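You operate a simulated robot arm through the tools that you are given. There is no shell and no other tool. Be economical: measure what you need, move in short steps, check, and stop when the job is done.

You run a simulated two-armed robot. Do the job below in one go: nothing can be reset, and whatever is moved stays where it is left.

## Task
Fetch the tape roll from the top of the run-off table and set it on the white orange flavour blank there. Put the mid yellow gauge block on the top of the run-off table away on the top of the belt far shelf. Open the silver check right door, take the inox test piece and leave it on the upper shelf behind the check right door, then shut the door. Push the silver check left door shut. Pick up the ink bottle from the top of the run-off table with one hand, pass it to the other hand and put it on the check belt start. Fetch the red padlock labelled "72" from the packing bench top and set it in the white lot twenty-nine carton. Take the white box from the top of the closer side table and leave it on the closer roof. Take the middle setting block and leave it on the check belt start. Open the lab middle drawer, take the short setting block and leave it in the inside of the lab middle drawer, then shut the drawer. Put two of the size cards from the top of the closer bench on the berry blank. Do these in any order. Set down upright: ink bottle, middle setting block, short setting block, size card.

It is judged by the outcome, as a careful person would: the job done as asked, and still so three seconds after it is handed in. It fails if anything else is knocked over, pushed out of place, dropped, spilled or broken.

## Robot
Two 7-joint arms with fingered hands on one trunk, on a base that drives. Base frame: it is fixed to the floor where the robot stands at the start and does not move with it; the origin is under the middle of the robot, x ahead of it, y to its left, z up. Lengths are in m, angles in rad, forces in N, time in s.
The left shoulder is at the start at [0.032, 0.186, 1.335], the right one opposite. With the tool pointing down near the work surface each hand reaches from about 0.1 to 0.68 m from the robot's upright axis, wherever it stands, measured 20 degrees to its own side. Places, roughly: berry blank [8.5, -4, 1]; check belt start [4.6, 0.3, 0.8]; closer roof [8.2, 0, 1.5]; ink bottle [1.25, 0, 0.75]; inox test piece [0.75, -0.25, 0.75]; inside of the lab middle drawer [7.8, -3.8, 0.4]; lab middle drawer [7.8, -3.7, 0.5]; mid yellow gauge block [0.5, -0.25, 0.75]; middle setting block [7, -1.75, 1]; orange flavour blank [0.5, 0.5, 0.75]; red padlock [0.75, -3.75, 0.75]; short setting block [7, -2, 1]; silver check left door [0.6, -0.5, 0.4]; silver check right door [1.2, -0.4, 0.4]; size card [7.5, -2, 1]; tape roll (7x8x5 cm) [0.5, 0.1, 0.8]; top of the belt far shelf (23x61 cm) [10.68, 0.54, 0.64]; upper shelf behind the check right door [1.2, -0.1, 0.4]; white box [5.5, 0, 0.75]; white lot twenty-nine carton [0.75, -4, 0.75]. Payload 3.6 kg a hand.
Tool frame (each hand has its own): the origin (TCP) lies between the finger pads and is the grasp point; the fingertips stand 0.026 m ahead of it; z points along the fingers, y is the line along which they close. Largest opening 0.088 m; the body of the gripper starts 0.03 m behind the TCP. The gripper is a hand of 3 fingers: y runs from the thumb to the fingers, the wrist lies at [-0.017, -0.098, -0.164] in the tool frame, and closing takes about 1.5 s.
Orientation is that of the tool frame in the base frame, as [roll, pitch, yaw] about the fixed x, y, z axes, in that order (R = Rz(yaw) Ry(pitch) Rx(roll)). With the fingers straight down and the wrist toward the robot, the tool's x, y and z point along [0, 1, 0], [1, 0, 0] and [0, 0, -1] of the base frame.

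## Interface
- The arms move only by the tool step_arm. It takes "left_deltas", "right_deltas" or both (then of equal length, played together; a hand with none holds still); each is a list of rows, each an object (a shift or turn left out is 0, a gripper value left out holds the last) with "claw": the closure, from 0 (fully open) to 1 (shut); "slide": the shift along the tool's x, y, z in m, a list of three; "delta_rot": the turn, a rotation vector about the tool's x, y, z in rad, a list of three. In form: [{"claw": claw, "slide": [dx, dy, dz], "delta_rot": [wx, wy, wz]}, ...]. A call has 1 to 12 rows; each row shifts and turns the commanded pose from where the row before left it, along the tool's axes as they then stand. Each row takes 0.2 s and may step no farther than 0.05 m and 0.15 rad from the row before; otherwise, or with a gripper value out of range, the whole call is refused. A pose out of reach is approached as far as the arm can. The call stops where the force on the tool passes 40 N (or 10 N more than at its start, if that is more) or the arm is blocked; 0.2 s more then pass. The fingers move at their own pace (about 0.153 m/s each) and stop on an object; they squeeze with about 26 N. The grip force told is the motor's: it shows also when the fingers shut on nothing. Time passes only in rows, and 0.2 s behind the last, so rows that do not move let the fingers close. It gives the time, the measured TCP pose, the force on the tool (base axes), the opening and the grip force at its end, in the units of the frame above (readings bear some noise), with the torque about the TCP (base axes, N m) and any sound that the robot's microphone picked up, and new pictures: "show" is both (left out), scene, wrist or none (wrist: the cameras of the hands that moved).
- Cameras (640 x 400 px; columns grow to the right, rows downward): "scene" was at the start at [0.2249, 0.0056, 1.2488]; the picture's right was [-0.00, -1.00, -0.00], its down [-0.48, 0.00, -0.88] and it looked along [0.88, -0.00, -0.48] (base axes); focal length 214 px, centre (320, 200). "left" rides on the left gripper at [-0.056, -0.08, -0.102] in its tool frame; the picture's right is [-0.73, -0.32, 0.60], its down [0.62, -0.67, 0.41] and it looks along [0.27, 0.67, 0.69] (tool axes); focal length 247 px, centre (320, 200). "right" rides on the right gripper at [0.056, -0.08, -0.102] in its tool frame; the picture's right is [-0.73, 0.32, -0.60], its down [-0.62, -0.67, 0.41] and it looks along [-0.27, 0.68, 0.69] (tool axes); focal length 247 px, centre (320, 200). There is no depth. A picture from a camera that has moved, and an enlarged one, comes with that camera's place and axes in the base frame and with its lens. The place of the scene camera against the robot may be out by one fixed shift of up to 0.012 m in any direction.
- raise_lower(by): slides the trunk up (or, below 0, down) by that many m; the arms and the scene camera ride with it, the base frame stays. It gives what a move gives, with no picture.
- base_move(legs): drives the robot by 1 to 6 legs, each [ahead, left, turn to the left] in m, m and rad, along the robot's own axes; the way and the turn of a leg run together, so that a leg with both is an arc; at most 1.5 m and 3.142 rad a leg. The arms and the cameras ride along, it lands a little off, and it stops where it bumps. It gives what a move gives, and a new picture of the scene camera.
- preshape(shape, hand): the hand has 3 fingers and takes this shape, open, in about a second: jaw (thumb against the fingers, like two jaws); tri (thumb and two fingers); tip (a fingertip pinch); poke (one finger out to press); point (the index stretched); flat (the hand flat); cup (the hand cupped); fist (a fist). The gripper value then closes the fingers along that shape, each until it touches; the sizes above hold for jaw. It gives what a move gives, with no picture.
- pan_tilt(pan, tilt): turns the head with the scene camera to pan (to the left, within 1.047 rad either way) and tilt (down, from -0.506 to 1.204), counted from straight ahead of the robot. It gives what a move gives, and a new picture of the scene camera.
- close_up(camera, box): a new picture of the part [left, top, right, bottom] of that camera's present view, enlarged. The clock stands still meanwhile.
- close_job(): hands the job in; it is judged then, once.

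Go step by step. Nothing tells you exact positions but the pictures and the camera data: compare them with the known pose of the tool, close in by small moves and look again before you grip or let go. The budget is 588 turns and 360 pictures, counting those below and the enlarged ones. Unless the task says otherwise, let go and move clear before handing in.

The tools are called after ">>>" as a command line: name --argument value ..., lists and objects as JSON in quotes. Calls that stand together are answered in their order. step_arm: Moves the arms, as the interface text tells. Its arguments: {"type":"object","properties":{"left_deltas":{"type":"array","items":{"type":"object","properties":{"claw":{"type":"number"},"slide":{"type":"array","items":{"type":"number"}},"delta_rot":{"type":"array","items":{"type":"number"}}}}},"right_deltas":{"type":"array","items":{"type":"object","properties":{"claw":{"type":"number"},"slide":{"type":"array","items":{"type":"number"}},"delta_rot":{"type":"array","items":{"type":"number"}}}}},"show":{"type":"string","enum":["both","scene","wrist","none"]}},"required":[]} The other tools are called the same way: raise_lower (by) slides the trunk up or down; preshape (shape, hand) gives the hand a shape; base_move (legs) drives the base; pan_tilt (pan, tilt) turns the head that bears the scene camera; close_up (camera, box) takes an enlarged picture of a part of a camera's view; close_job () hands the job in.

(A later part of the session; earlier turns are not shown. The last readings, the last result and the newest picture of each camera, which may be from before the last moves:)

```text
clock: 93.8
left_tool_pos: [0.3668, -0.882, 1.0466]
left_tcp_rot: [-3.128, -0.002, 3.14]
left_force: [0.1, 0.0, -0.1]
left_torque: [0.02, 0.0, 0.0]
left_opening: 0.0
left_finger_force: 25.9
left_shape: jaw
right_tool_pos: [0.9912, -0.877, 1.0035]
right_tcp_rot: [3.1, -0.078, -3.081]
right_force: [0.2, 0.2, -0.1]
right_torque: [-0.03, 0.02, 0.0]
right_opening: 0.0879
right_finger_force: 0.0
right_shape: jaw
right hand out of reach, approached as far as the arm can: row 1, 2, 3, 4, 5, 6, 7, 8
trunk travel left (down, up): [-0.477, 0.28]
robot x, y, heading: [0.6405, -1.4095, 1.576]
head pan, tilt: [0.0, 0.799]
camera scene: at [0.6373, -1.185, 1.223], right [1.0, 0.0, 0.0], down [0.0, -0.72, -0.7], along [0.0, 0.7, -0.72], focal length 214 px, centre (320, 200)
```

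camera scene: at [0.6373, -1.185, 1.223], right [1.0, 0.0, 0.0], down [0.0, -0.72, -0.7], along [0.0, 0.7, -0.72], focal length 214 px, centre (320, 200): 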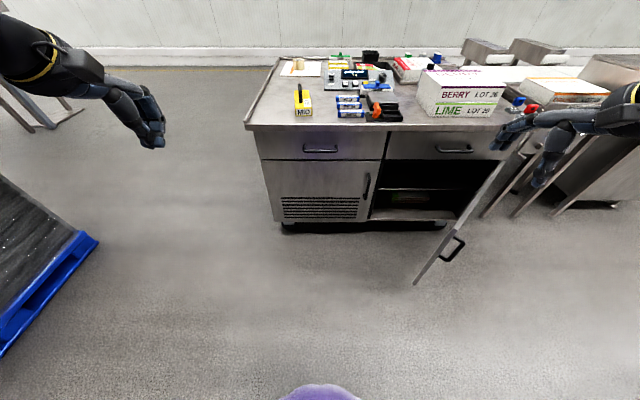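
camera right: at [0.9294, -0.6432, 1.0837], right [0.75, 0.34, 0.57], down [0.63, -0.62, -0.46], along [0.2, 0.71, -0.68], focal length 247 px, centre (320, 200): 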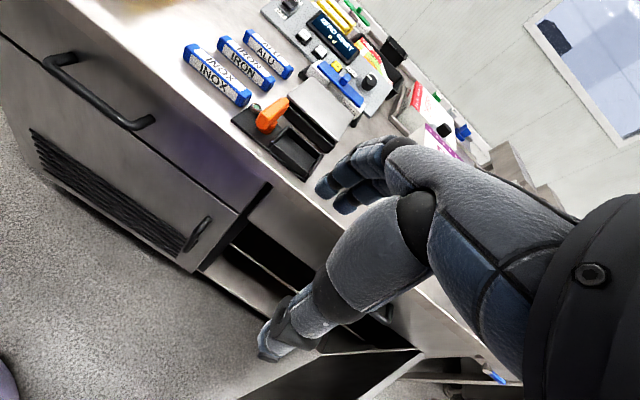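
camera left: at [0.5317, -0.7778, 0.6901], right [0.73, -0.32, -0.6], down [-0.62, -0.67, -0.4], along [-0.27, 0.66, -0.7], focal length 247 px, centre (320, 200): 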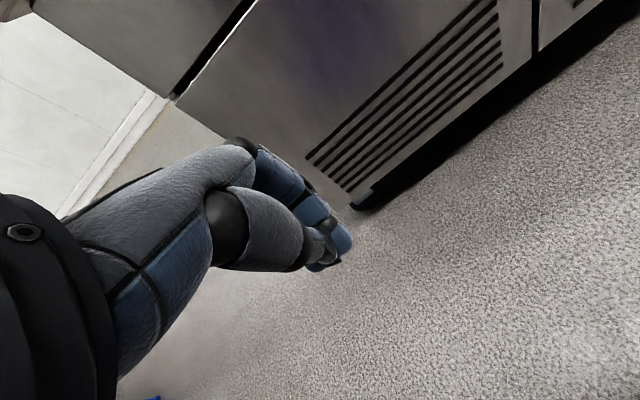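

>>> step_arm --right_deltas '[{"slide": [0, -0.02, 0], "delta_rot": [0, 0, -0.15]}, {"delta_rot": [0, 0, -0.15]}, {"delta_rot": [0, 0, -0.15]}, {"slide": [0.02, 0.04, 0]}, {"slide": [0.02, 0.04, 0]}]' --show "none"

```text
clock: 95.0
left_tool_pos: [0.3667, -0.8825, 1.0465]
left_tcp_rot: [-3.128, -0.002, 3.142]
left_force: [0.8, -0.4, 1.0]
left_torque: [0.01, 0.02, -0.01]
left_opening: 0.0
left_finger_force: 26.0
left_shape: jaw
right_tool_pos: [0.9223, -0.8608, 1.028]
right_tcp_rot: [3.092, -0.036, -2.649]
right_force: [-0.1, 0.2, 0.2]
right_torque: [-0.01, 0.0, -0.01]
right_opening: 0.088
right_finger_force: 0.1
right_shape: jaw
right hand out of reach, approached as far as the arm can: row 4, 5
trunk travel left (down, up): [-0.477, 0.28]
robot x, y, heading: [0.6434, -1.41, 1.575]
head pan, tilt: [0.0, 0.799]
```

Turning the hand that way frees it; continue, then move left.

>>> step_arm --right_deltas '[{"delta_rot": [0, 0, -0.15]}, {"delta_rot": [0, 0, -0.15]}, {"delta_rot": [0, 0, -0.15]}, {"delta_rot": [0, 0, -0.15]}, {"slide": [0.02, -0.03, 0.02]}, {"slide": [0.02, -0.03, 0.02]}, {"slide": [0.02, -0.03, 0.02]}]' --show "none"

```text
clock: 96.5
left_tool_pos: [0.3653, -0.8814, 1.0462]
left_tcp_rot: [-3.128, -0.002, 3.141]
left_force: [0.2, 0.3, -0.5]
left_torque: [0.0, 0.02, -0.03]
left_opening: 0.0
left_finger_force: 26.1
left_shape: jaw
right_tool_pos: [0.9733, -0.97, 0.9827]
right_tcp_rot: [3.08, -0.002, -2.048]
right_force: [0.3, -0.1, -0.7]
right_torque: [0.02, 0.01, 0.01]
right_opening: 0.0881
right_finger_force: 0.1
right_shape: jaw
right hand out of reach, approached as far as the arm can: row 2, 3, 4
trunk travel left (down, up): [-0.477, 0.28]
robot x, y, heading: [0.6418, -1.4108, 1.574]
head pan, tilt: [0.0, 0.799]
```

>>> step_arm --right_deltas '[{"slide": [0.02, 0.038, 0]}, {"slide": [0.02, 0.038, 0]}, {"slide": [0.02, 0.038, 0]}, {"slide": [0.02, 0.038, 0]}]' --show "scene"

```text
clock: 97.5
left_tool_pos: [0.3666, -0.8818, 1.0472]
left_tcp_rot: [-3.127, -0.001, 3.141]
left_force: [-0.2, 0.1, 1.1]
left_torque: [-0.03, -0.01, -0.03]
left_opening: 0.0
left_finger_force: 26.1
left_shape: jaw
right_tool_pos: [0.8141, -0.9824, 1.0175]
right_tcp_rot: [3.079, -0.002, -2.048]
right_force: [0.0, -0.2, 0.1]
right_torque: [0.0, 0.0, -0.02]
right_opening: 0.0878
right_finger_force: 0.0
right_shape: jaw
right hand out of reach, approached as far as the arm can: row 2, 3, 4
trunk travel left (down, up): [-0.477, 0.28]
robot x, y, heading: [0.6406, -1.4081, 1.574]
head pan, tilt: [0.0, 0.799]
camera scene: at [0.6366, -1.185, 1.223], right [1.0, 0.0, 0.0], down [0.0, -0.72, -0.7], along [0.0, 0.7, -0.72], focal length 214 px, centre (320, 200)
```

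scene: 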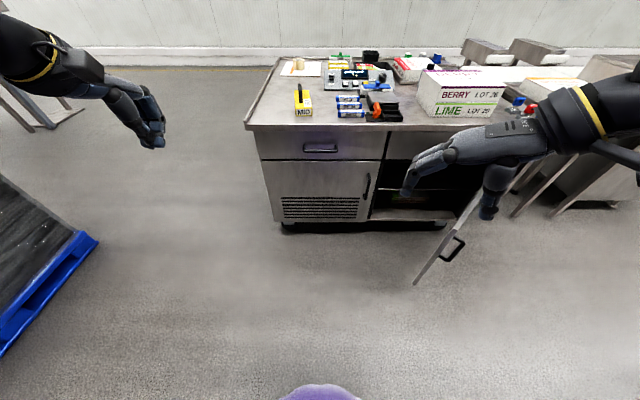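

>>> step_arm --right_deltas '[{"slide": [0, 0, 0.05]}, {"slide": [0, 0, 0.05]}, {"slide": [0, 0, 0.05]}, {"slide": [0, 0, 0.05]}, {"slide": [-0.04, 0.02, 0]}, {"slide": [-0.04, 0.02, 0]}, {"slide": [-0.04, 0.02, 0]}]' --show "none"

```text
clock: 99.2
left_tool_pos: [0.3648, -0.8811, 1.0478]
left_tcp_rot: [-3.127, -0.002, -3.141]
left_force: [-0.7, -0.4, -0.3]
left_torque: [0.01, 0.01, 0.01]
left_opening: 0.0
left_finger_force: 26.0
left_shape: jaw
right_tool_pos: [0.8815, -0.9123, 1.0282]
right_tcp_rot: [3.079, -0.002, -2.05]
right_force: [0.0, -0.4, 0.3]
right_torque: [-0.01, 0.04, -0.03]
right_opening: 0.088
right_finger_force: 0.1
right_shape: jaw
right hand out of reach, approached as far as the arm can: row 1, 2, 3, 4, 5, 6, 7
trunk travel left (down, up): [-0.477, 0.28]
robot x, y, heading: [0.6407, -1.4073, 1.573]
head pan, tilt: [0.0, 0.799]
```

I suspect the commanded pose has run far to the left while unreachable. I command it back to the right until it is reachable again.

>>> step_arm --right_deltas '[{"slide": [0.0, -0.048, -0.008]}, {"slide": [0.0, -0.048, -0.008]}, {"slide": [0.0, -0.048, -0.008]}, {"slide": [0.0, -0.048, -0.008]}, {"slide": [0.0, -0.048, -0.008]}, {"slide": [0.0, -0.048, -0.008]}, {"slide": [0.0, -0.048, -0.008]}, {"slide": [0.0, -0.048, -0.008]}, {"slide": [0.0, -0.048, -0.008]}, {"slide": [0.0, -0.048, -0.008]}]' --show "none"

```text
clock: 101.3
left_tool_pos: [0.3677, -0.8811, 1.0473]
left_tcp_rot: [-3.127, -0.003, 3.141]
left_force: [-0.6, -0.2, -1.0]
left_torque: [-0.02, 0.01, 0.01]
left_opening: 0.0001
left_finger_force: 25.8
left_shape: jaw
right_tool_pos: [1.3135, -1.1358, 1.0766]
right_tcp_rot: [3.079, -0.003, -2.05]
right_force: [0.1, 0.1, -0.4]
right_torque: [-0.02, 0.0, 0.01]
right_opening: 0.0881
right_finger_force: 0.0
right_shape: jaw
trunk travel left (down, up): [-0.477, 0.28]
robot x, y, heading: [0.6449, -1.4074, 1.579]
head pan, tilt: [0.0, 0.799]
```

It clamps rather than accumulates. From out here, lower the hand to drop the elbow, then come back in.

>>> step_arm --right_deltas '[{"slide": [0, 0, 0.045]}, {"slide": [0, 0, 0.045]}, {"slide": [0, 0, 0.045]}, {"slide": [0, 0, 0.045]}, {"slide": [0, 0, 0.045]}]' --show "none"

>>> pan_tilt --pan -1.0 --tilt 0.5

```text
clock: 102.5
left_tool_pos: [0.3657, -0.8815, 1.0474]
left_tcp_rot: [-3.13, -0.002, 3.141]
left_force: [-0.4, -0.6, 0.1]
left_torque: [0.02, 0.0, -0.01]
left_opening: 0.0
left_finger_force: 25.8
left_shape: jaw
right_tool_pos: [1.3095, -1.1337, 1.0319]
right_tcp_rot: [3.079, -0.002, -2.049]
right_force: [0.1, -0.6, 0.0]
right_torque: [0.0, -0.03, 0.0]
right_opening: 0.0878
right_finger_force: 0.2
right_shape: jaw
right hand out of reach, approached as far as the arm can: row 2, 3, 4, 5
trunk travel left (down, up): [-0.477, 0.28]
robot x, y, heading: [0.64, -1.4084, 1.574]
head pan, tilt: [0.0, 0.799]
```

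```text
clock: 103.8
left_tool_pos: [0.3664, -0.882, 1.0468]
left_tcp_rot: [-3.128, -0.003, -3.142]
left_force: [-0.5, 0.3, -0.2]
left_torque: [-0.01, -0.02, 0.03]
left_opening: 0.0002
left_finger_force: 25.9
left_shape: jaw
right_tool_pos: [1.3097, -1.1334, 1.0326]
right_tcp_rot: [3.078, -0.002, -2.048]
right_force: [0.1, 0.6, 0.1]
right_torque: [0.01, 0.0, -0.01]
right_opening: 0.088
right_finger_force: 0.1
right_shape: jaw
trunk travel left (down, up): [-0.477, 0.28]
robot x, y, heading: [0.6439, -1.4092, 1.577]
head pan, tilt: [-1.0, 0.499]
camera scene: at [0.714, -1.2163, 1.2489], right [0.54, -0.84, 0.0], down [-0.4, -0.26, -0.88], along [0.74, 0.48, -0.48], focal length 214 px, centre (320, 200)
```

scene: 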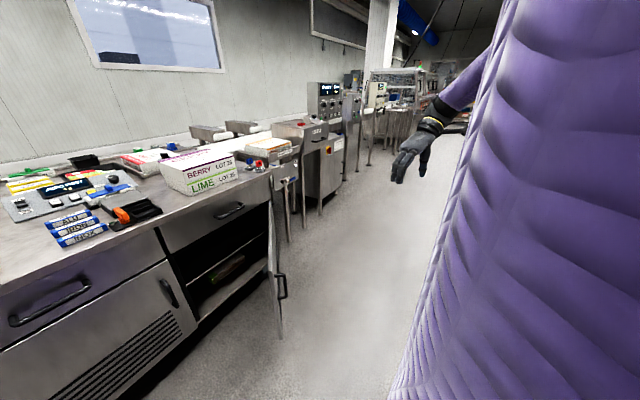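

The elbow is riding high. I turn the fingers forward and draw the hand in low near the body to drop the elbow.

>>> step_arm --right_deltas '[{"delta_rot": [0, 0, 0.15]}, {"delta_rot": [0, 0, 0.15]}, {"delta_rot": [0, 0, 0.15]}, {"delta_rot": [0, 0, 0.15]}, {"delta_rot": [0, 0, 0.15]}, {"delta_rot": [0, 0, 0.15]}, {"delta_rot": [0, 0, 0.15]}, {"delta_rot": [-0.15, 0, 0]}, {"delta_rot": [-0.15, 0, 0]}, {"delta_rot": [-0.15, 0, 0]}, {"delta_rot": [-0.15, 0, 0]}, {"delta_rot": [-0.15, 0, 0]}]' --show "none"

>>> step_arm --right_deltas '[{"delta_rot": [-0.15, 0, 0]}, {"delta_rot": [-0.15, 0, 0]}, {"delta_rot": [-0.15, 0, 0]}, {"slide": [0, -0.045, 0.01]}, {"slide": [0, -0.045, 0.01]}, {"slide": [0, -0.045, 0.01]}, {"slide": [0, -0.045, 0.01]}, {"slide": [0.03, 0, 0]}, {"slide": [0.03, 0, 0]}, {"slide": [0.03, 0, 0]}, {"slide": [0.03, 0, 0]}]' --show "scene"

```text
clock: 106.4
left_tool_pos: [0.3667, -0.8814, 1.0467]
left_tcp_rot: [-3.127, -0.001, 3.141]
left_force: [-0.1, 0.0, 0.3]
left_torque: [-0.02, -0.01, -0.01]
left_opening: 0.0
left_finger_force: 26.1
left_shape: jaw
right_tool_pos: [1.3092, -1.1336, 1.0328]
right_tcp_rot: [2.358, -0.055, -3.097]
right_force: [-0.2, -0.1, -0.3]
right_torque: [-0.01, 0.0, 0.0]
right_opening: 0.088
right_finger_force: 0.1
right_shape: jaw
trunk travel left (down, up): [-0.477, 0.28]
robot x, y, heading: [0.642, -1.4114, 1.578]
head pan, tilt: [-1.0, 0.499]
```

```text
clock: 108.8
left_tool_pos: [0.3667, -0.8815, 1.0468]
left_tcp_rot: [-3.128, -0.003, -3.141]
left_force: [-0.1, -0.2, 0.0]
left_torque: [-0.02, -0.02, -0.02]
left_opening: 0.0
left_finger_force: 26.4
left_shape: jaw
right_tool_pos: [1.1689, -1.1497, 0.9463]
right_tcp_rot: [1.913, -0.054, -3.1]
right_force: [-0.1, 0.4, 0.4]
right_torque: [0.03, 0.04, -0.03]
right_opening: 0.088
right_finger_force: 0.0
right_shape: jaw
right hand out of reach, approached as far as the arm can: row 5, 6, 7
trunk travel left (down, up): [-0.477, 0.28]
robot x, y, heading: [0.6405, -1.403, 1.573]
head pan, tilt: [-1.0, 0.499]
camera scene: at [0.7134, -1.2163, 1.249], right [0.54, -0.84, 0.0], down [-0.4, -0.26, -0.88], along [0.74, 0.48, -0.48], focal length 214 px, centre (320, 200)
```

scene: 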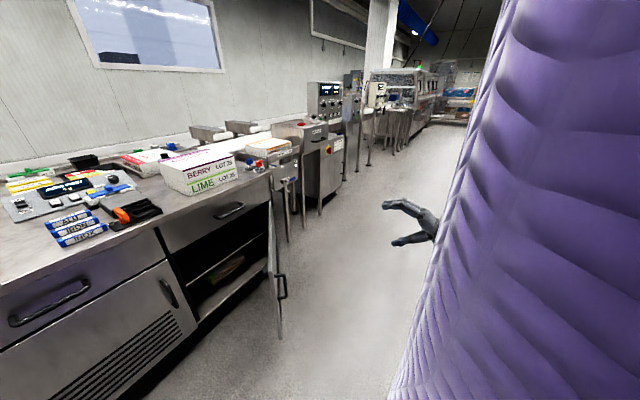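

Try pointing the fingers up, which forces the elbow down, then come back.

>>> step_arm --right_deltas '[{"delta_rot": [-0.15, 0, 0]}, {"delta_rot": [-0.15, 0, 0]}, {"delta_rot": [-0.15, 0, 0]}, {"delta_rot": [-0.15, 0, 0]}, {"delta_rot": [-0.15, 0, 0]}, {"delta_rot": [-0.15, 0, 0]}, {"delta_rot": [-0.15, 0, 0]}, {"delta_rot": [-0.15, 0, 0]}]' --show "scene"

```text
clock: 110.6
left_tool_pos: [0.3651, -0.8839, 1.0472]
left_tcp_rot: [-3.127, -0.002, -3.141]
left_force: [-0.4, -1.2, 0.7]
left_torque: [0.0, -0.03, 0.01]
left_opening: 0.0001
left_finger_force: 25.9
left_shape: jaw
right_tool_pos: [1.1417, -1.1431, 0.9847]
right_tcp_rot: [1.138, -0.04, -3.087]
right_force: [0.0, -0.6, -0.8]
right_torque: [0.03, 0.02, 0.0]
right_opening: 0.088
right_finger_force: 0.1
right_shape: jaw
right hand out of reach, approached as far as the arm can: row 4, 5, 6, 7, 8
trunk travel left (down, up): [-0.477, 0.28]
robot x, y, heading: [0.6413, -1.4083, 1.572]
head pan, tilt: [-1.0, 0.499]
camera scene: at [0.7136, -1.2171, 1.2491], right [0.54, -0.84, 0.0], down [-0.4, -0.26, -0.88], along [0.74, 0.48, -0.48], focal length 214 px, centre (320, 200)
```

scene: 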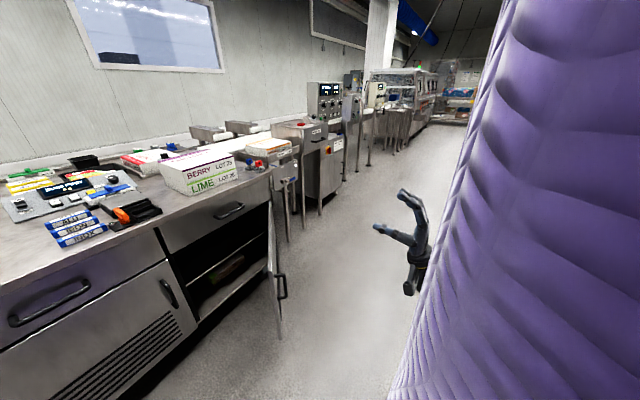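

>>> step_arm --right_deltas '[{"slide": [0, 0.041, 0.019]}, {"slide": [0, 0.041, 0.019]}, {"slide": [0, 0.041, 0.019]}, {"slide": [0, 0.041, 0.019]}, {"slide": [0, 0.041, 0.019]}, {"slide": [0, 0.041, 0.019]}, {"slide": [0.04, 0, 0]}, {"slide": [0.04, 0, 0]}, {"slide": [0.04, 0, 0]}]' --show "scene"

```text
clock: 112.6
left_tool_pos: [0.3654, -0.8822, 1.047]
left_tcp_rot: [-3.129, 0.001, 3.141]
left_force: [0.2, 0.5, -0.3]
left_torque: [-0.01, -0.02, 0.04]
left_opening: 0.0
left_finger_force: 26.2
left_shape: jaw
right_tool_pos: [1.0322, -1.1496, 1.2589]
right_tcp_rot: [1.138, -0.039, -3.088]
right_force: [-0.9, 0.4, 0.3]
right_torque: [-0.01, 0.02, 0.0]
right_opening: 0.0881
right_finger_force: 0.1
right_shape: jaw
trunk travel left (down, up): [-0.477, 0.28]
robot x, y, heading: [0.6413, -1.4101, 1.574]
head pan, tilt: [-1.0, 0.499]
camera scene: at [0.713, -1.2165, 1.2491], right [0.54, -0.84, 0.0], down [-0.4, -0.26, -0.88], along [0.74, 0.48, -0.48], focal length 214 px, centre (320, 200)
```

scene: 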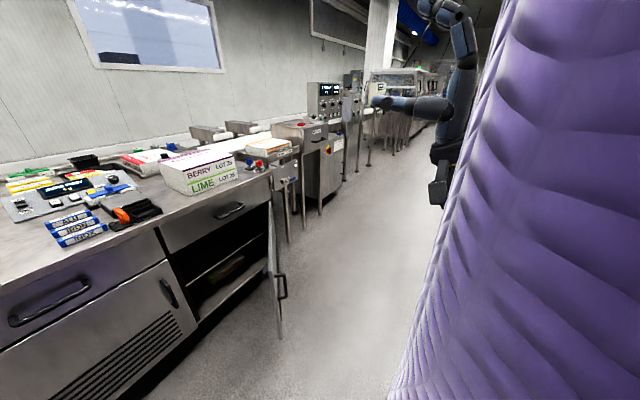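

That is reachable with the wrist below the hand. Now fold the hand down again from here.

>>> step_arm --right_deltas '[{"slide": [0, -0.01, 0.02], "delta_rot": [0.15, 0, 0]}, {"slide": [0, -0.01, 0.02], "delta_rot": [0.15, 0, 0]}, {"slide": [0, -0.01, 0.02], "delta_rot": [0.15, 0, 0]}, {"slide": [0, -0.01, 0.02], "delta_rot": [0.15, 0, 0]}, {"slide": [0, 0, 0.02], "delta_rot": [0.15, 0, 0]}, {"slide": [0, 0, 0.02], "delta_rot": [0.15, 0, 0]}, {"slide": [0, 0, 0.01], "delta_rot": [0.15, 0, 0]}, {"slide": [0, 0, 0.01], "delta_rot": [0.15, 0, 0]}, {"delta_rot": [0.15, 0, 0]}, {"delta_rot": [0.15, 0, 0]}, {"delta_rot": [0.15, 0, 0]}, {"delta_rot": [0.15, 0, 0]}]' --show "scene"

```text
clock: 115.2
left_tool_pos: [0.3672, -0.8822, 1.046]
left_tcp_rot: [-3.129, -0.002, -3.141]
left_force: [-0.1, 0.5, 0.3]
left_torque: [0.0, 0.03, 0.01]
left_opening: 0.0001
left_finger_force: 26.3
left_shape: jaw
right_tool_pos: [1.0243, -1.0081, 1.2182]
right_tcp_rot: [2.94, -0.04, -3.09]
right_force: [0.6, -0.7, -0.8]
right_torque: [-0.02, 0.0, -0.01]
right_opening: 0.0884
right_finger_force: 0.1
right_shape: jaw
trunk travel left (down, up): [-0.477, 0.28]
robot x, y, heading: [0.6421, -1.4035, 1.569]
head pan, tilt: [-1.0, 0.499]
camera scene: at [0.7138, -1.2159, 1.2489], right [0.54, -0.84, 0.0], down [-0.4, -0.26, -0.88], along [0.74, 0.48, -0.48], focal length 214 px, centre (320, 200)
```

scene: 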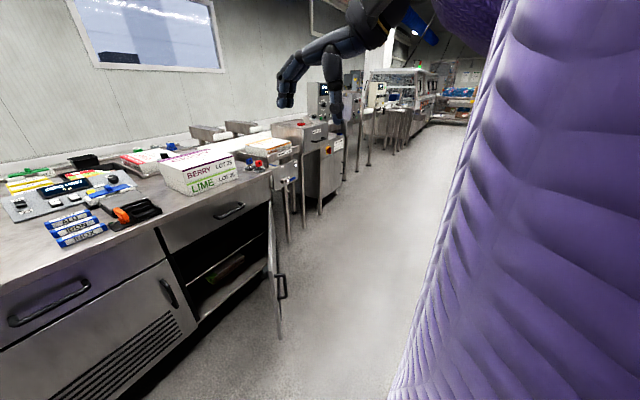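

Good, no limit hit. Straighten the hand and move left and down to test reach.

>>> step_arm --right_deltas '[{"delta_rot": [0.12, -0.04, 0.04]}, {"delta_rot": [0.08, 0, 0.01]}, {"slide": [0.04, 0, 0.02]}, {"slide": [0.04, 0, 0.02]}, {"slide": [0.04, 0, 0.03]}, {"slide": [0.03, 0.02, 0.03]}, {"slide": [0, 0, 0.04]}]' --show "none"

>>> pan_tilt --pan 0 --tilt 0.8

```text
clock: 116.8
left_tool_pos: [0.3675, -0.8822, 1.0462]
left_tcp_rot: [-3.126, -0.001, -3.141]
left_force: [-1.2, -0.3, -0.7]
left_torque: [-0.02, 0.01, 0.01]
left_opening: 0.0
left_finger_force: 26.1
left_shape: jaw
right_tool_pos: [0.874, -0.987, 1.0773]
right_tcp_rot: [3.137, -0.01, 3.138]
right_force: [0.1, 0.3, 0.4]
right_torque: [0.06, 0.0, 0.02]
right_opening: 0.088
right_finger_force: 0.0
right_shape: jaw
trunk travel left (down, up): [-0.477, 0.28]
robot x, y, heading: [0.6401, -1.4079, 1.568]
head pan, tilt: [-1.0, 0.499]
```

```text
clock: 118.1
left_tool_pos: [0.3656, -0.8822, 1.0469]
left_tcp_rot: [-3.129, -0.002, -3.141]
left_force: [0.2, 0.5, -0.3]
left_torque: [0.01, -0.01, -0.01]
left_opening: 0.0003
left_finger_force: 26.5
left_shape: jaw
right_tool_pos: [0.8733, -0.9859, 1.0787]
right_tcp_rot: [3.138, -0.006, 3.137]
right_force: [-0.2, -0.3, 0.9]
right_torque: [0.02, 0.01, 0.02]
right_opening: 0.088
right_finger_force: 0.0
right_shape: jaw
trunk travel left (down, up): [-0.477, 0.28]
robot x, y, heading: [0.6407, -1.4127, 1.575]
head pan, tilt: [0.0, 0.799]
camera scene: at [0.6374, -1.185, 1.223], right [1.0, 0.0, 0.0], down [0.0, -0.72, -0.7], along [0.0, 0.7, -0.72], focal length 214 px, centre (320, 200)
```

scene: 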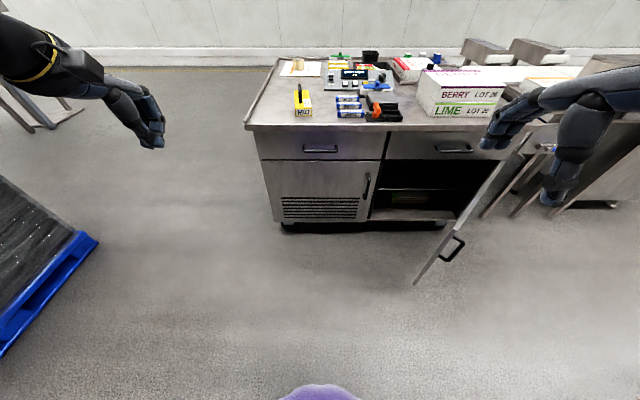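

Arm recovered. Drive back up to the table and go over the INOX piece at about [0.765, −0.29].

>>> base_move --legs '[[0.45, 0, 0]]'

>>> step_arm --right_deltas '[{"slide": [0.03, 0.04, 0]}, {"slide": [0.03, 0.04, 0.02]}, {"slide": [0.02, 0.04, 0.02]}, {"slide": [0.02, 0.04, 0.02]}, {"slide": [0, 0.04, 0.02]}, {"slide": [0, 0.03, 0.02]}]' --show "both"

```text
clock: 120.8
left_tool_pos: [0.3613, -0.4361, 1.0471]
left_tcp_rot: [-3.125, -0.001, -3.136]
left_force: [0.2, 0.5, 0.4]
left_torque: [0.01, -0.02, 0.0]
left_opening: 0.0
left_finger_force: 26.2
left_shape: jaw
right_tool_pos: [0.8692, -0.5378, 1.0785]
right_tcp_rot: [3.14, -0.008, -3.14]
right_force: [0.0, -0.2, -0.4]
right_torque: [0.0, 0.01, -0.01]
right_opening: 0.0882
right_finger_force: 0.1
right_shape: jaw
trunk travel left (down, up): [-0.477, 0.28]
robot x, y, heading: [0.6392, -0.963, 1.577]
head pan, tilt: [0.0, 0.799]
camera scene: at [0.6339, -0.738, 1.2228], right [1.0, 0.01, 0.0], down [0.01, -0.72, -0.7], along [-0.01, 0.7, -0.72], focal length 214 px, centre (320, 200)
```

scene: 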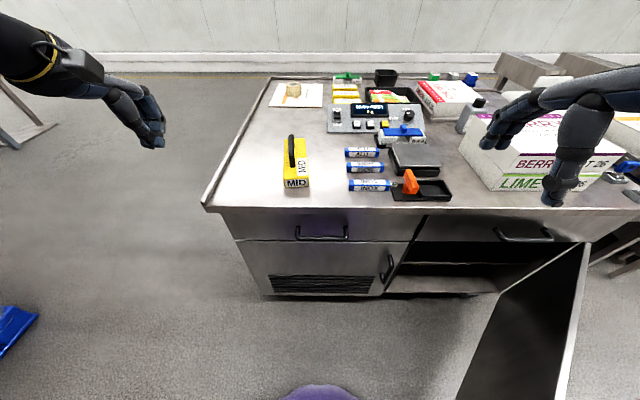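

```text
refused: row 2 steps farther than a row can; nothing moved
```

>>> step_arm --right_deltas '[{"slide": [0.025, 0.04, 0]}, {"slide": [0.025, 0.035, 0.02]}, {"slide": [0.02, 0.04, 0.02]}, {"slide": [0.02, 0.04, 0.02]}, {"slide": [0, 0.04, 0.02]}, {"slide": [0, 0.04, 0.02]}]' --show "both"

```text
clock: 122.2
left_tool_pos: [0.3611, -0.4368, 1.046]
left_tcp_rot: [-3.128, -0.001, -3.137]
left_force: [0.5, 0.0, 0.1]
left_torque: [0.0, 0.0, -0.02]
left_opening: 0.0
left_finger_force: 25.8
left_shape: jaw
right_tool_pos: [0.8784, -0.3887, 1.0815]
right_tcp_rot: [3.137, -0.008, -3.14]
right_force: [-0.7, -0.1, -0.2]
right_torque: [-0.01, 0.0, 0.0]
right_opening: 0.0878
right_finger_force: 0.1
right_shape: jaw
right hand out of reach, approached as far as the arm can: row 2, 3, 4, 5, 6
trunk travel left (down, up): [-0.477, 0.28]
robot x, y, heading: [0.6378, -0.964, 1.575]
head pan, tilt: [0.0, 0.799]
camera scene: at [0.6338, -0.7384, 1.2229], right [1.0, 0.01, 0.0], down [0.01, -0.72, -0.7], along [-0.01, 0.7, -0.72], focal length 214 px, centre (320, 200)
camera right: at [0.8226, -0.4678, 1.183], right [0.74, 0.32, 0.59], down [0.62, -0.66, -0.42], along [0.26, 0.68, -0.69], focal length 247 px, centre (320, 200)
```

scene: 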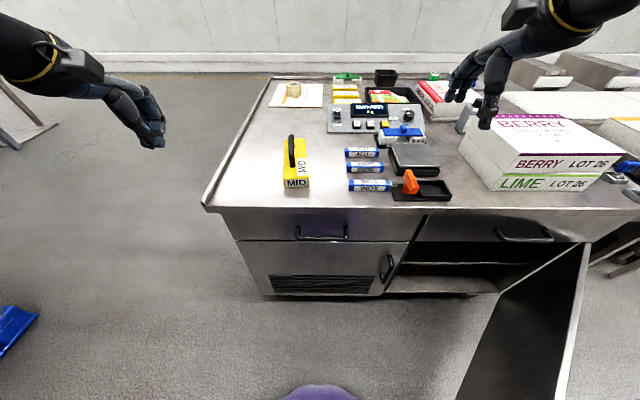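
right: 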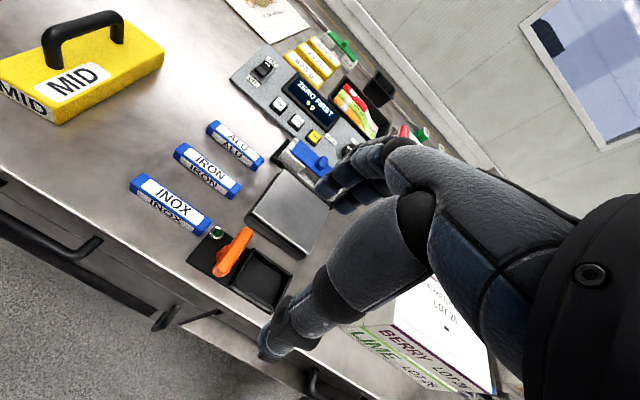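

The elbow still seems wrong. Look at the right arm's shape.

>>> pan_tilt --pan -0.6 --tilt 0.0

```text
clock: 123.3
left_tool_pos: [0.3611, -0.4369, 1.0468]
left_tcp_rot: [-3.127, -0.002, -3.135]
left_force: [0.0, 0.8, 0.1]
left_torque: [-0.01, 0.03, 0.01]
left_opening: 0.0002
left_finger_force: 26.0
left_shape: jaw
right_tool_pos: [0.8781, -0.3896, 1.0814]
right_tcp_rot: [3.137, -0.008, -3.141]
right_force: [0.1, -0.3, -0.1]
right_torque: [-0.03, 0.0, 0.0]
right_opening: 0.088
right_finger_force: 0.1
right_shape: jaw
trunk travel left (down, up): [-0.477, 0.28]
robot x, y, heading: [0.6386, -0.9665, 1.574]
head pan, tilt: [-0.6, 0.0]
camera scene: at [0.6848, -0.7447, 1.295], right [0.83, -0.56, 0.0], down [0.0, 0.0, -1.0], along [0.56, 0.83, 0.0], focal length 214 px, centre (320, 200)
```

scene: 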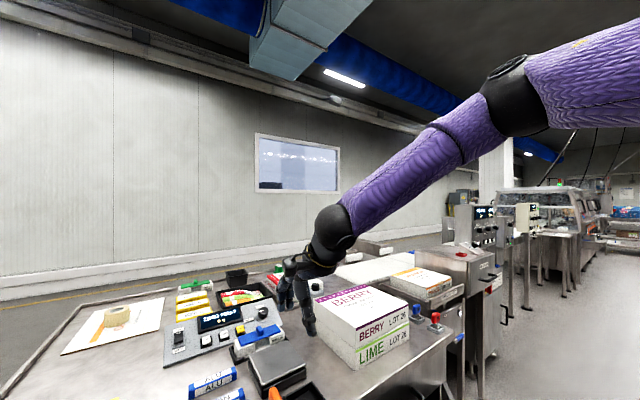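

The elbow is above the shoulder. I back off, point the fingers forward and then turn the hand to the right, which should tuck the elbow down.

>>> base_move --legs '[[-0.45, 0, 0]]'

>>> step_arm --right_deltas '[{"delta_rot": [-0.15, 0, 0]}, {"delta_rot": [-0.15, 0, 0]}, {"delta_rot": [-0.15, 0, 0]}, {"delta_rot": [-0.15, 0, 0]}, {"delta_rot": [-0.15, 0, 0]}, {"delta_rot": [-0.15, 0, 0]}, {"delta_rot": [-0.15, 0, 0]}]' --show "none"

>>> step_arm --right_deltas '[{"delta_rot": [0, -0.13, 0.07]}, {"delta_rot": [0, -0.13, 0.07]}, {"delta_rot": [0, -0.13, 0.07]}, {"delta_rot": [0, -0.13, 0.07]}, {"delta_rot": [0, -0.13, 0.07]}, {"delta_rot": [0, -0.13, 0.07]}, {"delta_rot": [0, -0.13, 0.07]}]' --show "scene"

```text
clock: 126.0
left_tool_pos: [0.3659, -0.8831, 1.0471]
left_tcp_rot: [-3.127, -0.003, -3.14]
left_force: [0.3, -0.9, 0.6]
left_torque: [0.01, 0.0, -0.03]
left_opening: 0.0
left_finger_force: 26.4
left_shape: jaw
right_tool_pos: [0.8822, -0.8362, 1.0825]
right_tcp_rot: [3.138, -0.007, -3.141]
right_force: [-0.7, -0.1, -0.5]
right_torque: [0.01, 0.01, -0.02]
right_opening: 0.088
right_finger_force: 0.1
right_shape: jaw
trunk travel left (down, up): [-0.477, 0.28]
robot x, y, heading: [0.6399, -1.4121, 1.577]
head pan, tilt: [-0.6, 0.0]
camera scene: at [0.6882, -1.1924, 1.2952], right [0.83, -0.56, 0.0], down [0.0, 0.0, -1.0], along [0.56, 0.83, 0.0], focal length 214 px, centre (320, 200)
```

scene: 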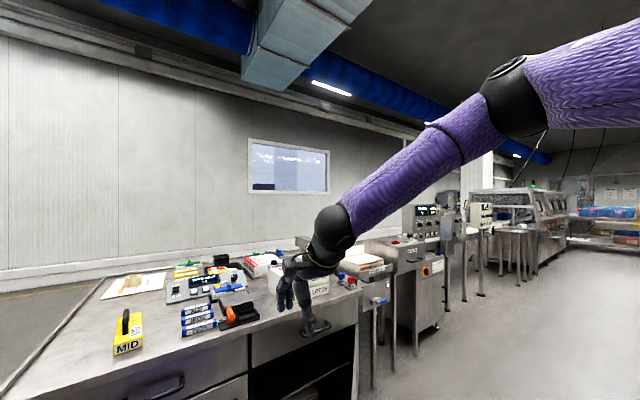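

```text
clock: 127.6
left_tool_pos: [0.3652, -0.8827, 1.047]
left_tcp_rot: [-3.128, -0.001, -3.138]
left_force: [-0.1, -0.1, 0.2]
left_torque: [-0.01, 0.02, 0.01]
left_opening: 0.0
left_finger_force: 25.8
left_shape: jaw
right_tool_pos: [0.9228, -0.8623, 1.1568]
right_tcp_rot: [2.09, -0.009, -3.14]
right_force: [-0.7, 0.3, 0.0]
right_torque: [-0.03, 0.01, 0.02]
right_opening: 0.0883
right_finger_force: 0.0
right_shape: jaw
right hand out of reach, approached as far as the arm can: row 3, 4, 5, 6, 7
trunk travel left (down, up): [-0.477, 0.28]
robot x, y, heading: [0.6423, -1.4088, 1.575]
head pan, tilt: [-0.6, 0.0]
```

```text
clock: 129.2
left_tool_pos: [0.3654, -0.8823, 1.0477]
left_tcp_rot: [-3.128, -0.003, -3.138]
left_force: [0.1, 0.1, 0.4]
left_torque: [0.0, 0.02, 0.01]
left_opening: 0.0001
left_finger_force: 25.9
left_shape: jaw
right_tool_pos: [1.0294, -0.8582, 1.2387]
right_tcp_rot: [2.087, 0.018, 2.107]
right_force: [0.3, 0.1, -0.4]
right_torque: [-0.01, 0.0, -0.01]
right_opening: 0.0879
right_finger_force: 0.1
right_shape: jaw
right hand out of reach, approached as far as the arm can: row 1, 2, 3, 4, 5, 6, 7
trunk travel left (down, up): [-0.477, 0.28]
robot x, y, heading: [0.6403, -1.41, 1.578]
head pan, tilt: [-0.6, 0.0]
camera scene: at [0.6883, -1.1915, 1.2951], right [0.83, -0.56, 0.0], down [0.0, 0.0, -1.0], along [0.56, 0.83, 0.0], focal length 214 px, centre (320, 200)
```

scene: 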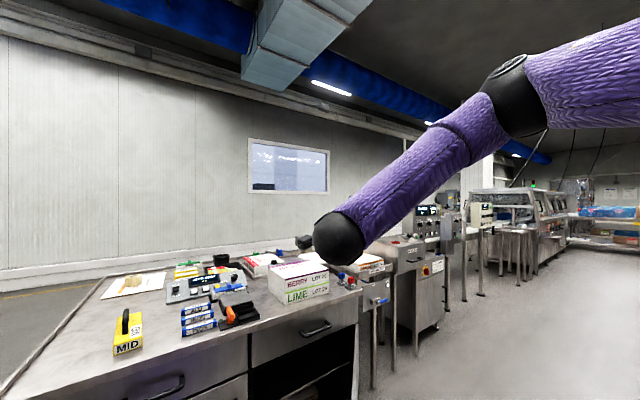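

>>> step_arm --right_deltas '[{"slide": [-0.026, -0.04, 0.005]}, {"slide": [-0.026, -0.04, 0.005]}, {"slide": [-0.026, -0.04, 0.005]}, {"slide": [-0.026, -0.04, 0.005]}, {"slide": [-0.026, -0.04, 0.005]}, {"slide": [-0.026, -0.04, 0.005]}, {"slide": [-0.026, -0.04, 0.005]}, {"slide": [-0.026, -0.04, 0.005]}]' --show "scene"

```text
clock: 131.0
left_tool_pos: [0.3661, -0.883, 1.0463]
left_tcp_rot: [-3.128, -0.002, -3.139]
left_force: [0.1, 0.5, 0.1]
left_torque: [0.03, 0.04, -0.01]
left_opening: 0.0001
left_finger_force: 26.0
left_shape: jaw
right_tool_pos: [1.1872, -1.0349, 1.1169]
right_tcp_rot: [2.09, 0.018, 2.109]
right_force: [-0.2, 0.6, 0.4]
right_torque: [0.03, 0.01, 0.02]
right_opening: 0.0879
right_finger_force: 0.2
right_shape: jaw
right hand out of reach, approached as far as the arm can: row 1, 2, 3, 4, 5, 6, 7, 8
trunk travel left (down, up): [-0.477, 0.28]
robot x, y, heading: [0.6386, -1.4091, 1.578]
head pan, tilt: [-0.6, 0.0]
camera scene: at [0.6887, -1.1921, 1.2952], right [0.83, -0.56, 0.0], down [0.0, 0.0, -1.0], along [0.56, 0.83, 0.0], focal length 214 px, centre (320, 200)
```

scene: 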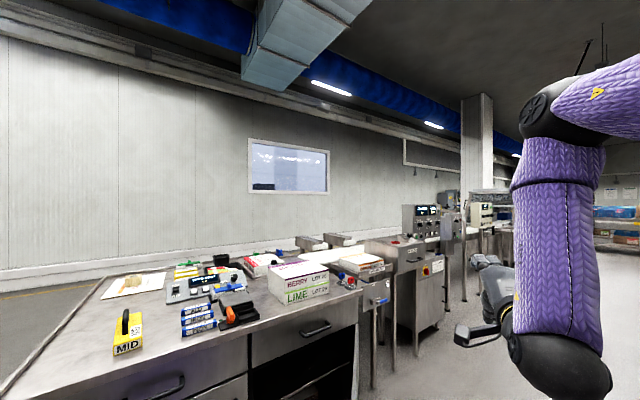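

Forearm hangs now; bring the whole arm down at the side.

>>> step_arm --right_deltas '[{"slide": [0, -0.039, 0.022], "delta_rot": [0, 0.13, -0.07]}, {"slide": [0, -0.039, 0.022], "delta_rot": [0, 0.13, -0.07]}, {"slide": [0, -0.039, 0.022], "delta_rot": [0, 0.13, -0.07]}, {"slide": [0, -0.039, 0.022], "delta_rot": [0, 0.13, -0.07]}, {"slide": [0, -0.039, 0.022], "delta_rot": [0, 0.13, -0.07]}, {"slide": [0, -0.039, 0.022], "delta_rot": [0, 0.13, -0.07]}, {"slide": [0, -0.039, 0.022], "delta_rot": [0, 0.13, -0.07]}, {"slide": [0, -0.039, 0.022]}, {"slide": [0, -0.039, 0.022]}]' --show "scene"

```text
clock: 133.0
left_tool_pos: [0.3662, -0.8836, 1.047]
left_tcp_rot: [-3.127, -0.002, -3.138]
left_force: [0.0, -0.8, 0.1]
left_torque: [0.02, 0.03, 0.02]
left_opening: 0.0001
left_finger_force: 25.7
left_shape: jaw
right_tool_pos: [1.1453, -1.0889, 0.8959]
right_tcp_rot: [2.089, -0.023, 3.09]
right_force: [-0.9, 0.0, 0.1]
right_torque: [0.04, 0.0, -0.02]
right_opening: 0.0882
right_finger_force: 0.1
right_shape: jaw
right hand out of reach, approached as far as the arm can: row 1, 2, 6, 7, 8, 9
trunk travel left (down, up): [-0.477, 0.28]
robot x, y, heading: [0.6416, -1.4086, 1.571]
head pan, tilt: [-0.6, 0.0]
camera scene: at [0.6882, -1.1913, 1.295], right [0.83, -0.56, 0.0], down [0.0, 0.0, -1.0], along [0.56, 0.83, 0.0], focal length 214 px, centre (320, 200)
```

scene: 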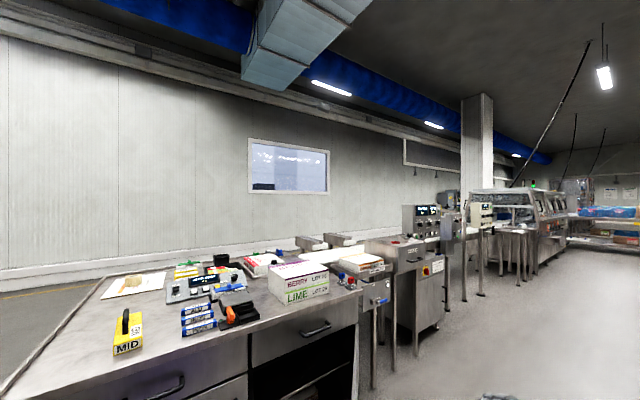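

>>> pan_tilt --pan -1.04 --tilt 0.4

```text
clock: 133.9
left_tool_pos: [0.3659, -0.883, 1.0467]
left_tcp_rot: [-3.128, 0.0, -3.137]
left_force: [-0.6, 0.6, -0.6]
left_torque: [-0.01, -0.04, -0.02]
left_opening: 0.0001
left_finger_force: 26.0
left_shape: jaw
right_tool_pos: [1.1444, -1.0893, 0.8936]
right_tcp_rot: [2.089, -0.022, 3.089]
right_force: [0.2, -0.1, 0.0]
right_torque: [-0.04, -0.04, -0.03]
right_opening: 0.0883
right_finger_force: 0.1
right_shape: jaw
trunk travel left (down, up): [-0.477, 0.28]
robot x, y, heading: [0.6421, -1.4089, 1.577]
head pan, tilt: [-1.04, 0.4]
camera scene: at [0.7174, -1.2188, 1.2582], right [0.51, -0.86, 0.0], down [-0.33, -0.2, -0.92], along [0.79, 0.47, -0.39], focal length 214 px, centre (320, 200)
```

scene: 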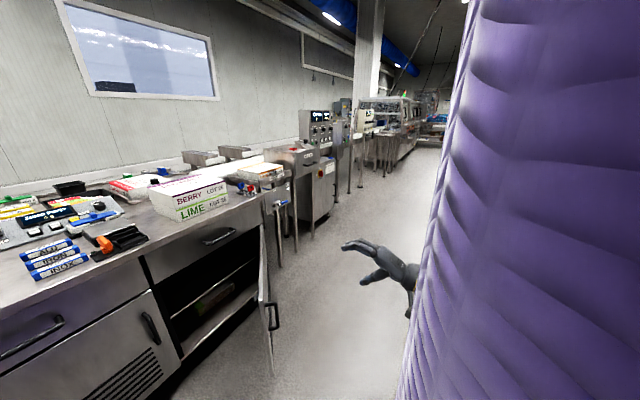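

Test: turn the fingers down and move inward.

>>> step_arm --right_deltas '[{"delta_rot": [0.15, 0, 0]}, {"delta_rot": [0.15, 0, 0]}, {"delta_rot": [0.15, 0, 0]}, {"delta_rot": [0.15, 0, 0]}, {"delta_rot": [0.15, 0, 0]}, {"delta_rot": [0.15, 0, 0]}, {"delta_rot": [0.13, 0, 0]}, {"slide": [0.04, 0, 0]}, {"slide": [0.04, 0, 0]}, {"slide": [0.04, 0, 0]}, {"slide": [0.04, 0, 0]}, {"slide": [0.04, 0, 0]}]' --show "none"

>>> pan_tilt --pan -0.6 --tilt 0.3

```text
clock: 136.5
left_tool_pos: [0.3656, -0.8832, 1.0473]
left_tcp_rot: [-3.127, -0.003, -3.138]
left_force: [-0.2, 0.1, 0.8]
left_torque: [0.01, 0.01, -0.01]
left_opening: 0.0001
left_finger_force: 25.9
left_shape: jaw
right_tool_pos: [0.9458, -1.0795, 0.9012]
right_tcp_rot: [3.119, -0.023, 3.091]
right_force: [-0.5, -0.2, -0.5]
right_torque: [0.01, 0.0, -0.02]
right_opening: 0.0881
right_finger_force: 0.0
right_shape: jaw
trunk travel left (down, up): [-0.477, 0.28]
robot x, y, heading: [0.6419, -1.4099, 1.578]
head pan, tilt: [-1.04, 0.4]
```

```text
clock: 137.4
left_tool_pos: [0.3652, -0.8831, 1.0475]
left_tcp_rot: [-3.129, -0.003, -3.139]
left_force: [0.7, -0.2, 0.5]
left_torque: [0.01, -0.03, -0.02]
left_opening: 0.0002
left_finger_force: 26.3
left_shape: jaw
right_tool_pos: [0.945, -1.0793, 0.9014]
right_tcp_rot: [3.119, -0.023, 3.091]
right_force: [0.1, 0.3, 0.2]
right_torque: [0.0, -0.02, 0.02]
right_opening: 0.088
right_finger_force: 0.2
right_shape: jaw
trunk travel left (down, up): [-0.477, 0.28]
robot x, y, heading: [0.6369, -1.4142, 1.575]
head pan, tilt: [-0.6, 0.3]
camera scene: at [0.6901, -1.1889, 1.2674], right [0.83, -0.56, 0.0], down [-0.17, -0.24, -0.96], along [0.54, 0.79, -0.3], focal length 214 px, centre (320, 200)
```

scene: 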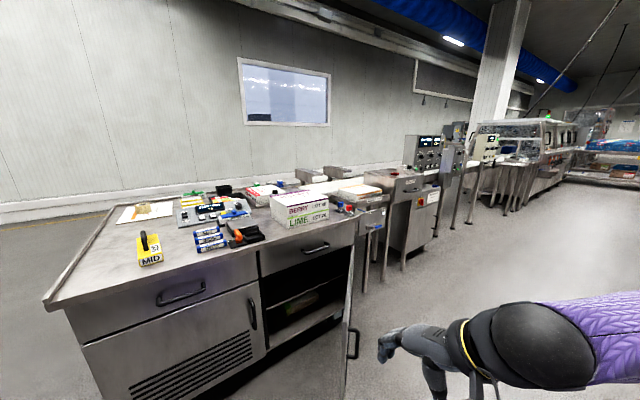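

The elbow is low and the arm moves freely again. Raise, drive up to the table and go over the INOX piece.

>>> step_arm --right_deltas '[{"slide": [0.03, 0.01, -0.035], "delta_rot": [0.02, -0.02, -0.05]}, {"slide": [0.03, 0.01, -0.035]}, {"slide": [0.03, 0.01, -0.035]}, {"slide": [0, 0.01, -0.035]}, {"slide": [0, 0.02, -0.02]}]' --show "none"

>>> base_move --legs '[[0.45, 0, 0]]'

>>> step_arm --right_deltas '[{"slide": [0.02, 0.04, 0]}, {"slide": [0.02, 0.04, 0]}, {"slide": [0.02, 0.04, 0.02]}, {"slide": [0.01, 0.04, 0.02]}, {"slide": [0, 0.04, 0.02]}, {"slide": [0, 0.02, 0.03]}]' --show "wrist"

>>> pan_tilt --pan 0 --tilt 0.8

```text
clock: 138.6
left_tool_pos: [0.3647, -0.8818, 1.0467]
left_tcp_rot: [-3.126, -0.003, -3.139]
left_force: [0.4, -0.2, 0.3]
left_torque: [0.0, 0.01, -0.01]
left_opening: 0.0004
left_finger_force: 26.2
left_shape: jaw
right_tool_pos: [0.8578, -1.0188, 1.0611]
right_tcp_rot: [3.137, -0.004, -3.14]
right_force: [-0.3, 0.4, 0.8]
right_torque: [-0.04, -0.01, 0.05]
right_opening: 0.0877
right_finger_force: 0.0
right_shape: jaw
trunk travel left (down, up): [-0.477, 0.28]
robot x, y, heading: [0.6459, -1.407, 1.575]
head pan, tilt: [-0.6, 0.3]
```

```text
clock: 141.3
left_tool_pos: [0.3635, -0.4322, 1.046]
left_tcp_rot: [-3.127, -0.001, -3.14]
left_force: [0.1, 0.3, -0.5]
left_torque: [-0.01, 0.01, 0.02]
left_opening: 0.0
left_finger_force: 26.5
left_shape: jaw
right_tool_pos: [0.8549, -0.5685, 1.0614]
right_tcp_rot: [3.136, -0.004, -3.14]
right_force: [-0.5, -0.5, 0.5]
right_torque: [0.02, 0.02, -0.01]
right_opening: 0.088
right_finger_force: 0.1
right_shape: jaw
trunk travel left (down, up): [-0.477, 0.28]
robot x, y, heading: [0.6415, -0.9599, 1.572]
head pan, tilt: [-0.6, 0.3]
camera scene: at [0.6879, -0.7373, 1.2672], right [0.83, -0.56, 0.0], down [-0.17, -0.25, -0.96], along [0.54, 0.79, -0.3], focal length 214 px, centre (320, 200)
```

scene: 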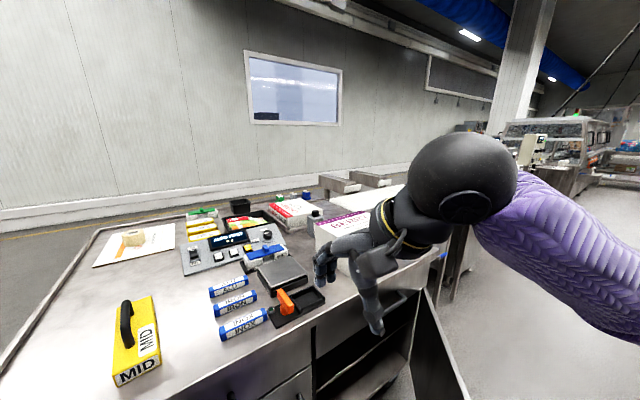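

```text
clock: 142.7
left_tool_pos: [0.3634, -0.4324, 1.0463]
left_tcp_rot: [-3.128, -0.002, -3.14]
left_force: [0.3, -0.2, 0.1]
left_torque: [0.01, 0.02, -0.01]
left_opening: 0.0
left_finger_force: 25.9
left_shape: jaw
right_tool_pos: [0.7835, -0.3471, 0.9727]
right_tcp_rot: [3.137, -0.004, 3.14]
right_force: [-0.5, -0.4, -0.2]
right_torque: [0.01, 0.03, -0.01]
right_opening: 0.0884
right_finger_force: 0.1
right_shape: jaw
trunk travel left (down, up): [-0.477, 0.28]
robot x, y, heading: [0.6424, -0.9569, 1.574]
head pan, tilt: [-0.6, 0.3]
camera right: at [0.727, -0.427, 1.0739], right [0.74, 0.32, 0.6], down [0.62, -0.66, -0.42], along [0.27, 0.68, -0.68], focal length 247 px, centre (320, 200)
```

right: 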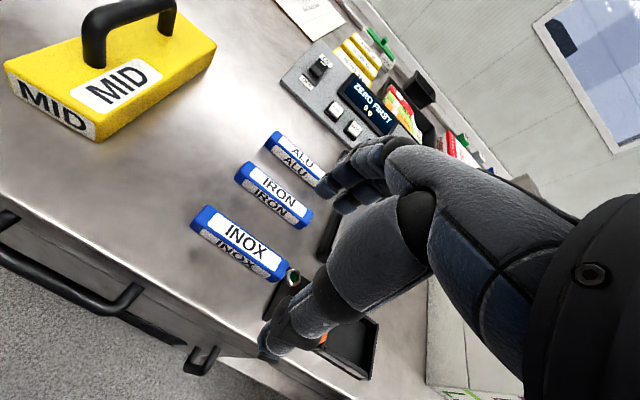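

```text
clock: 143.7
left_tool_pos: [0.3633, -0.4322, 1.0461]
left_tcp_rot: [-3.127, -0.003, -3.14]
left_force: [0.1, -0.2, -0.6]
left_torque: [0.0, -0.01, 0.04]
left_opening: 0.0
left_finger_force: 26.5
left_shape: jaw
right_tool_pos: [0.7841, -0.3477, 0.9726]
right_tcp_rot: [3.138, -0.002, -3.14]
right_force: [-0.2, -0.3, -0.3]
right_torque: [0.02, 0.01, -0.02]
right_opening: 0.088
right_finger_force: 0.0
right_shape: jaw
trunk travel left (down, up): [-0.477, 0.28]
robot x, y, heading: [0.6377, -0.9559, 1.576]
head pan, tilt: [0.0, 0.799]
camera scene: at [0.6352, -0.7347, 1.2231], right [1.0, 0.0, 0.0], down [0.0, -0.72, -0.7], along [0.0, 0.7, -0.72], focal length 214 px, centre (320, 200)
```

scene: 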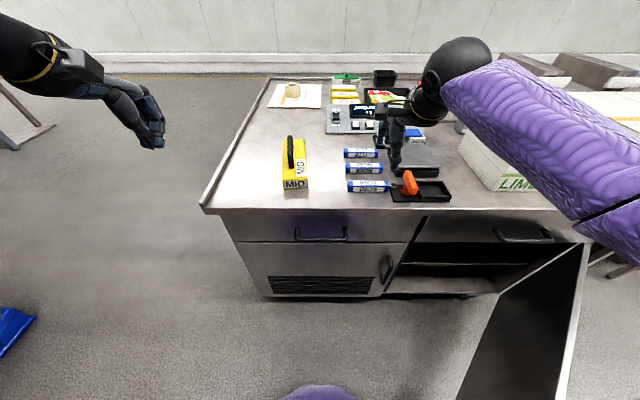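

INOX at about [0.765, −0.303], lying along x. Align, partly close, and descend partway.

>>> step_arm --right_deltas '[{"claw": 0.25, "slide": [0.019, 0.022, 0.02]}, {"slide": [0, 0.022, 0.03]}, {"slide": [0, 0, 0.035]}, {}]' --show "wrist"

>>> close_up --camera "scene" --box '[300, 120, 460, 220]'

```text
clock: 144.7
left_tool_pos: [0.3638, -0.4314, 1.0462]
left_tcp_rot: [-3.126, -0.002, -3.14]
left_force: [1.0, 0.4, 0.4]
left_torque: [0.0, -0.02, -0.05]
left_opening: 0.0
left_finger_force: 26.1
left_shape: jaw
right_tool_pos: [0.7669, -0.306, 0.8893]
right_tcp_rot: [3.136, -0.004, 3.141]
right_force: [-0.2, 0.1, 0.2]
right_torque: [0.02, 0.0, 0.01]
right_opening: 0.0664
right_finger_force: 0.0
right_shape: jaw
right hand out of reach, approached as far as the arm can: row 3
trunk travel left (down, up): [-0.477, 0.28]
robot x, y, heading: [0.6388, -0.9579, 1.571]
head pan, tilt: [0.0, 0.799]
camera right: at [0.7091, -0.3865, 0.9915], right [0.74, 0.32, 0.6], down [0.62, -0.66, -0.42], along [0.26, 0.68, -0.69], focal length 247 px, centre (320, 200)
```

right: 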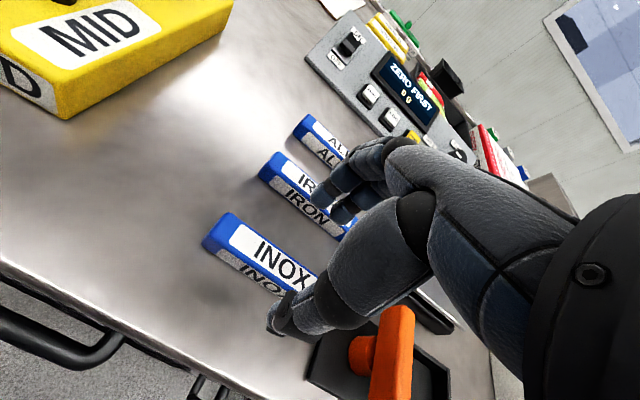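

```text
4.00 times, centred on (380, 170) of scene
camera zoom: at [0.6353, -0.7348, 1.223], right [1.0, 0.0, 0.0], down [0.0, -0.72, -0.7], along [0.0, 0.7, -0.72], focal length 858 px, centre (80, 320)
```

zoom: 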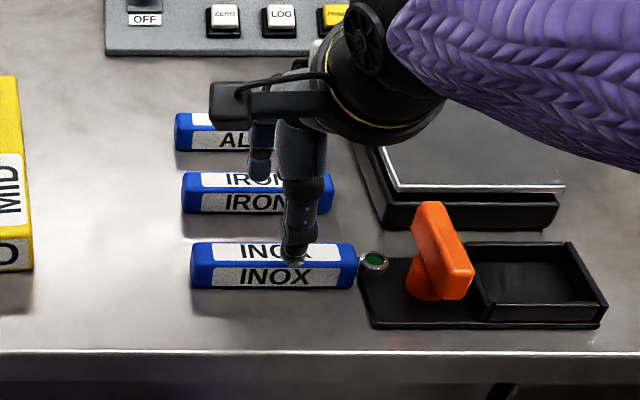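

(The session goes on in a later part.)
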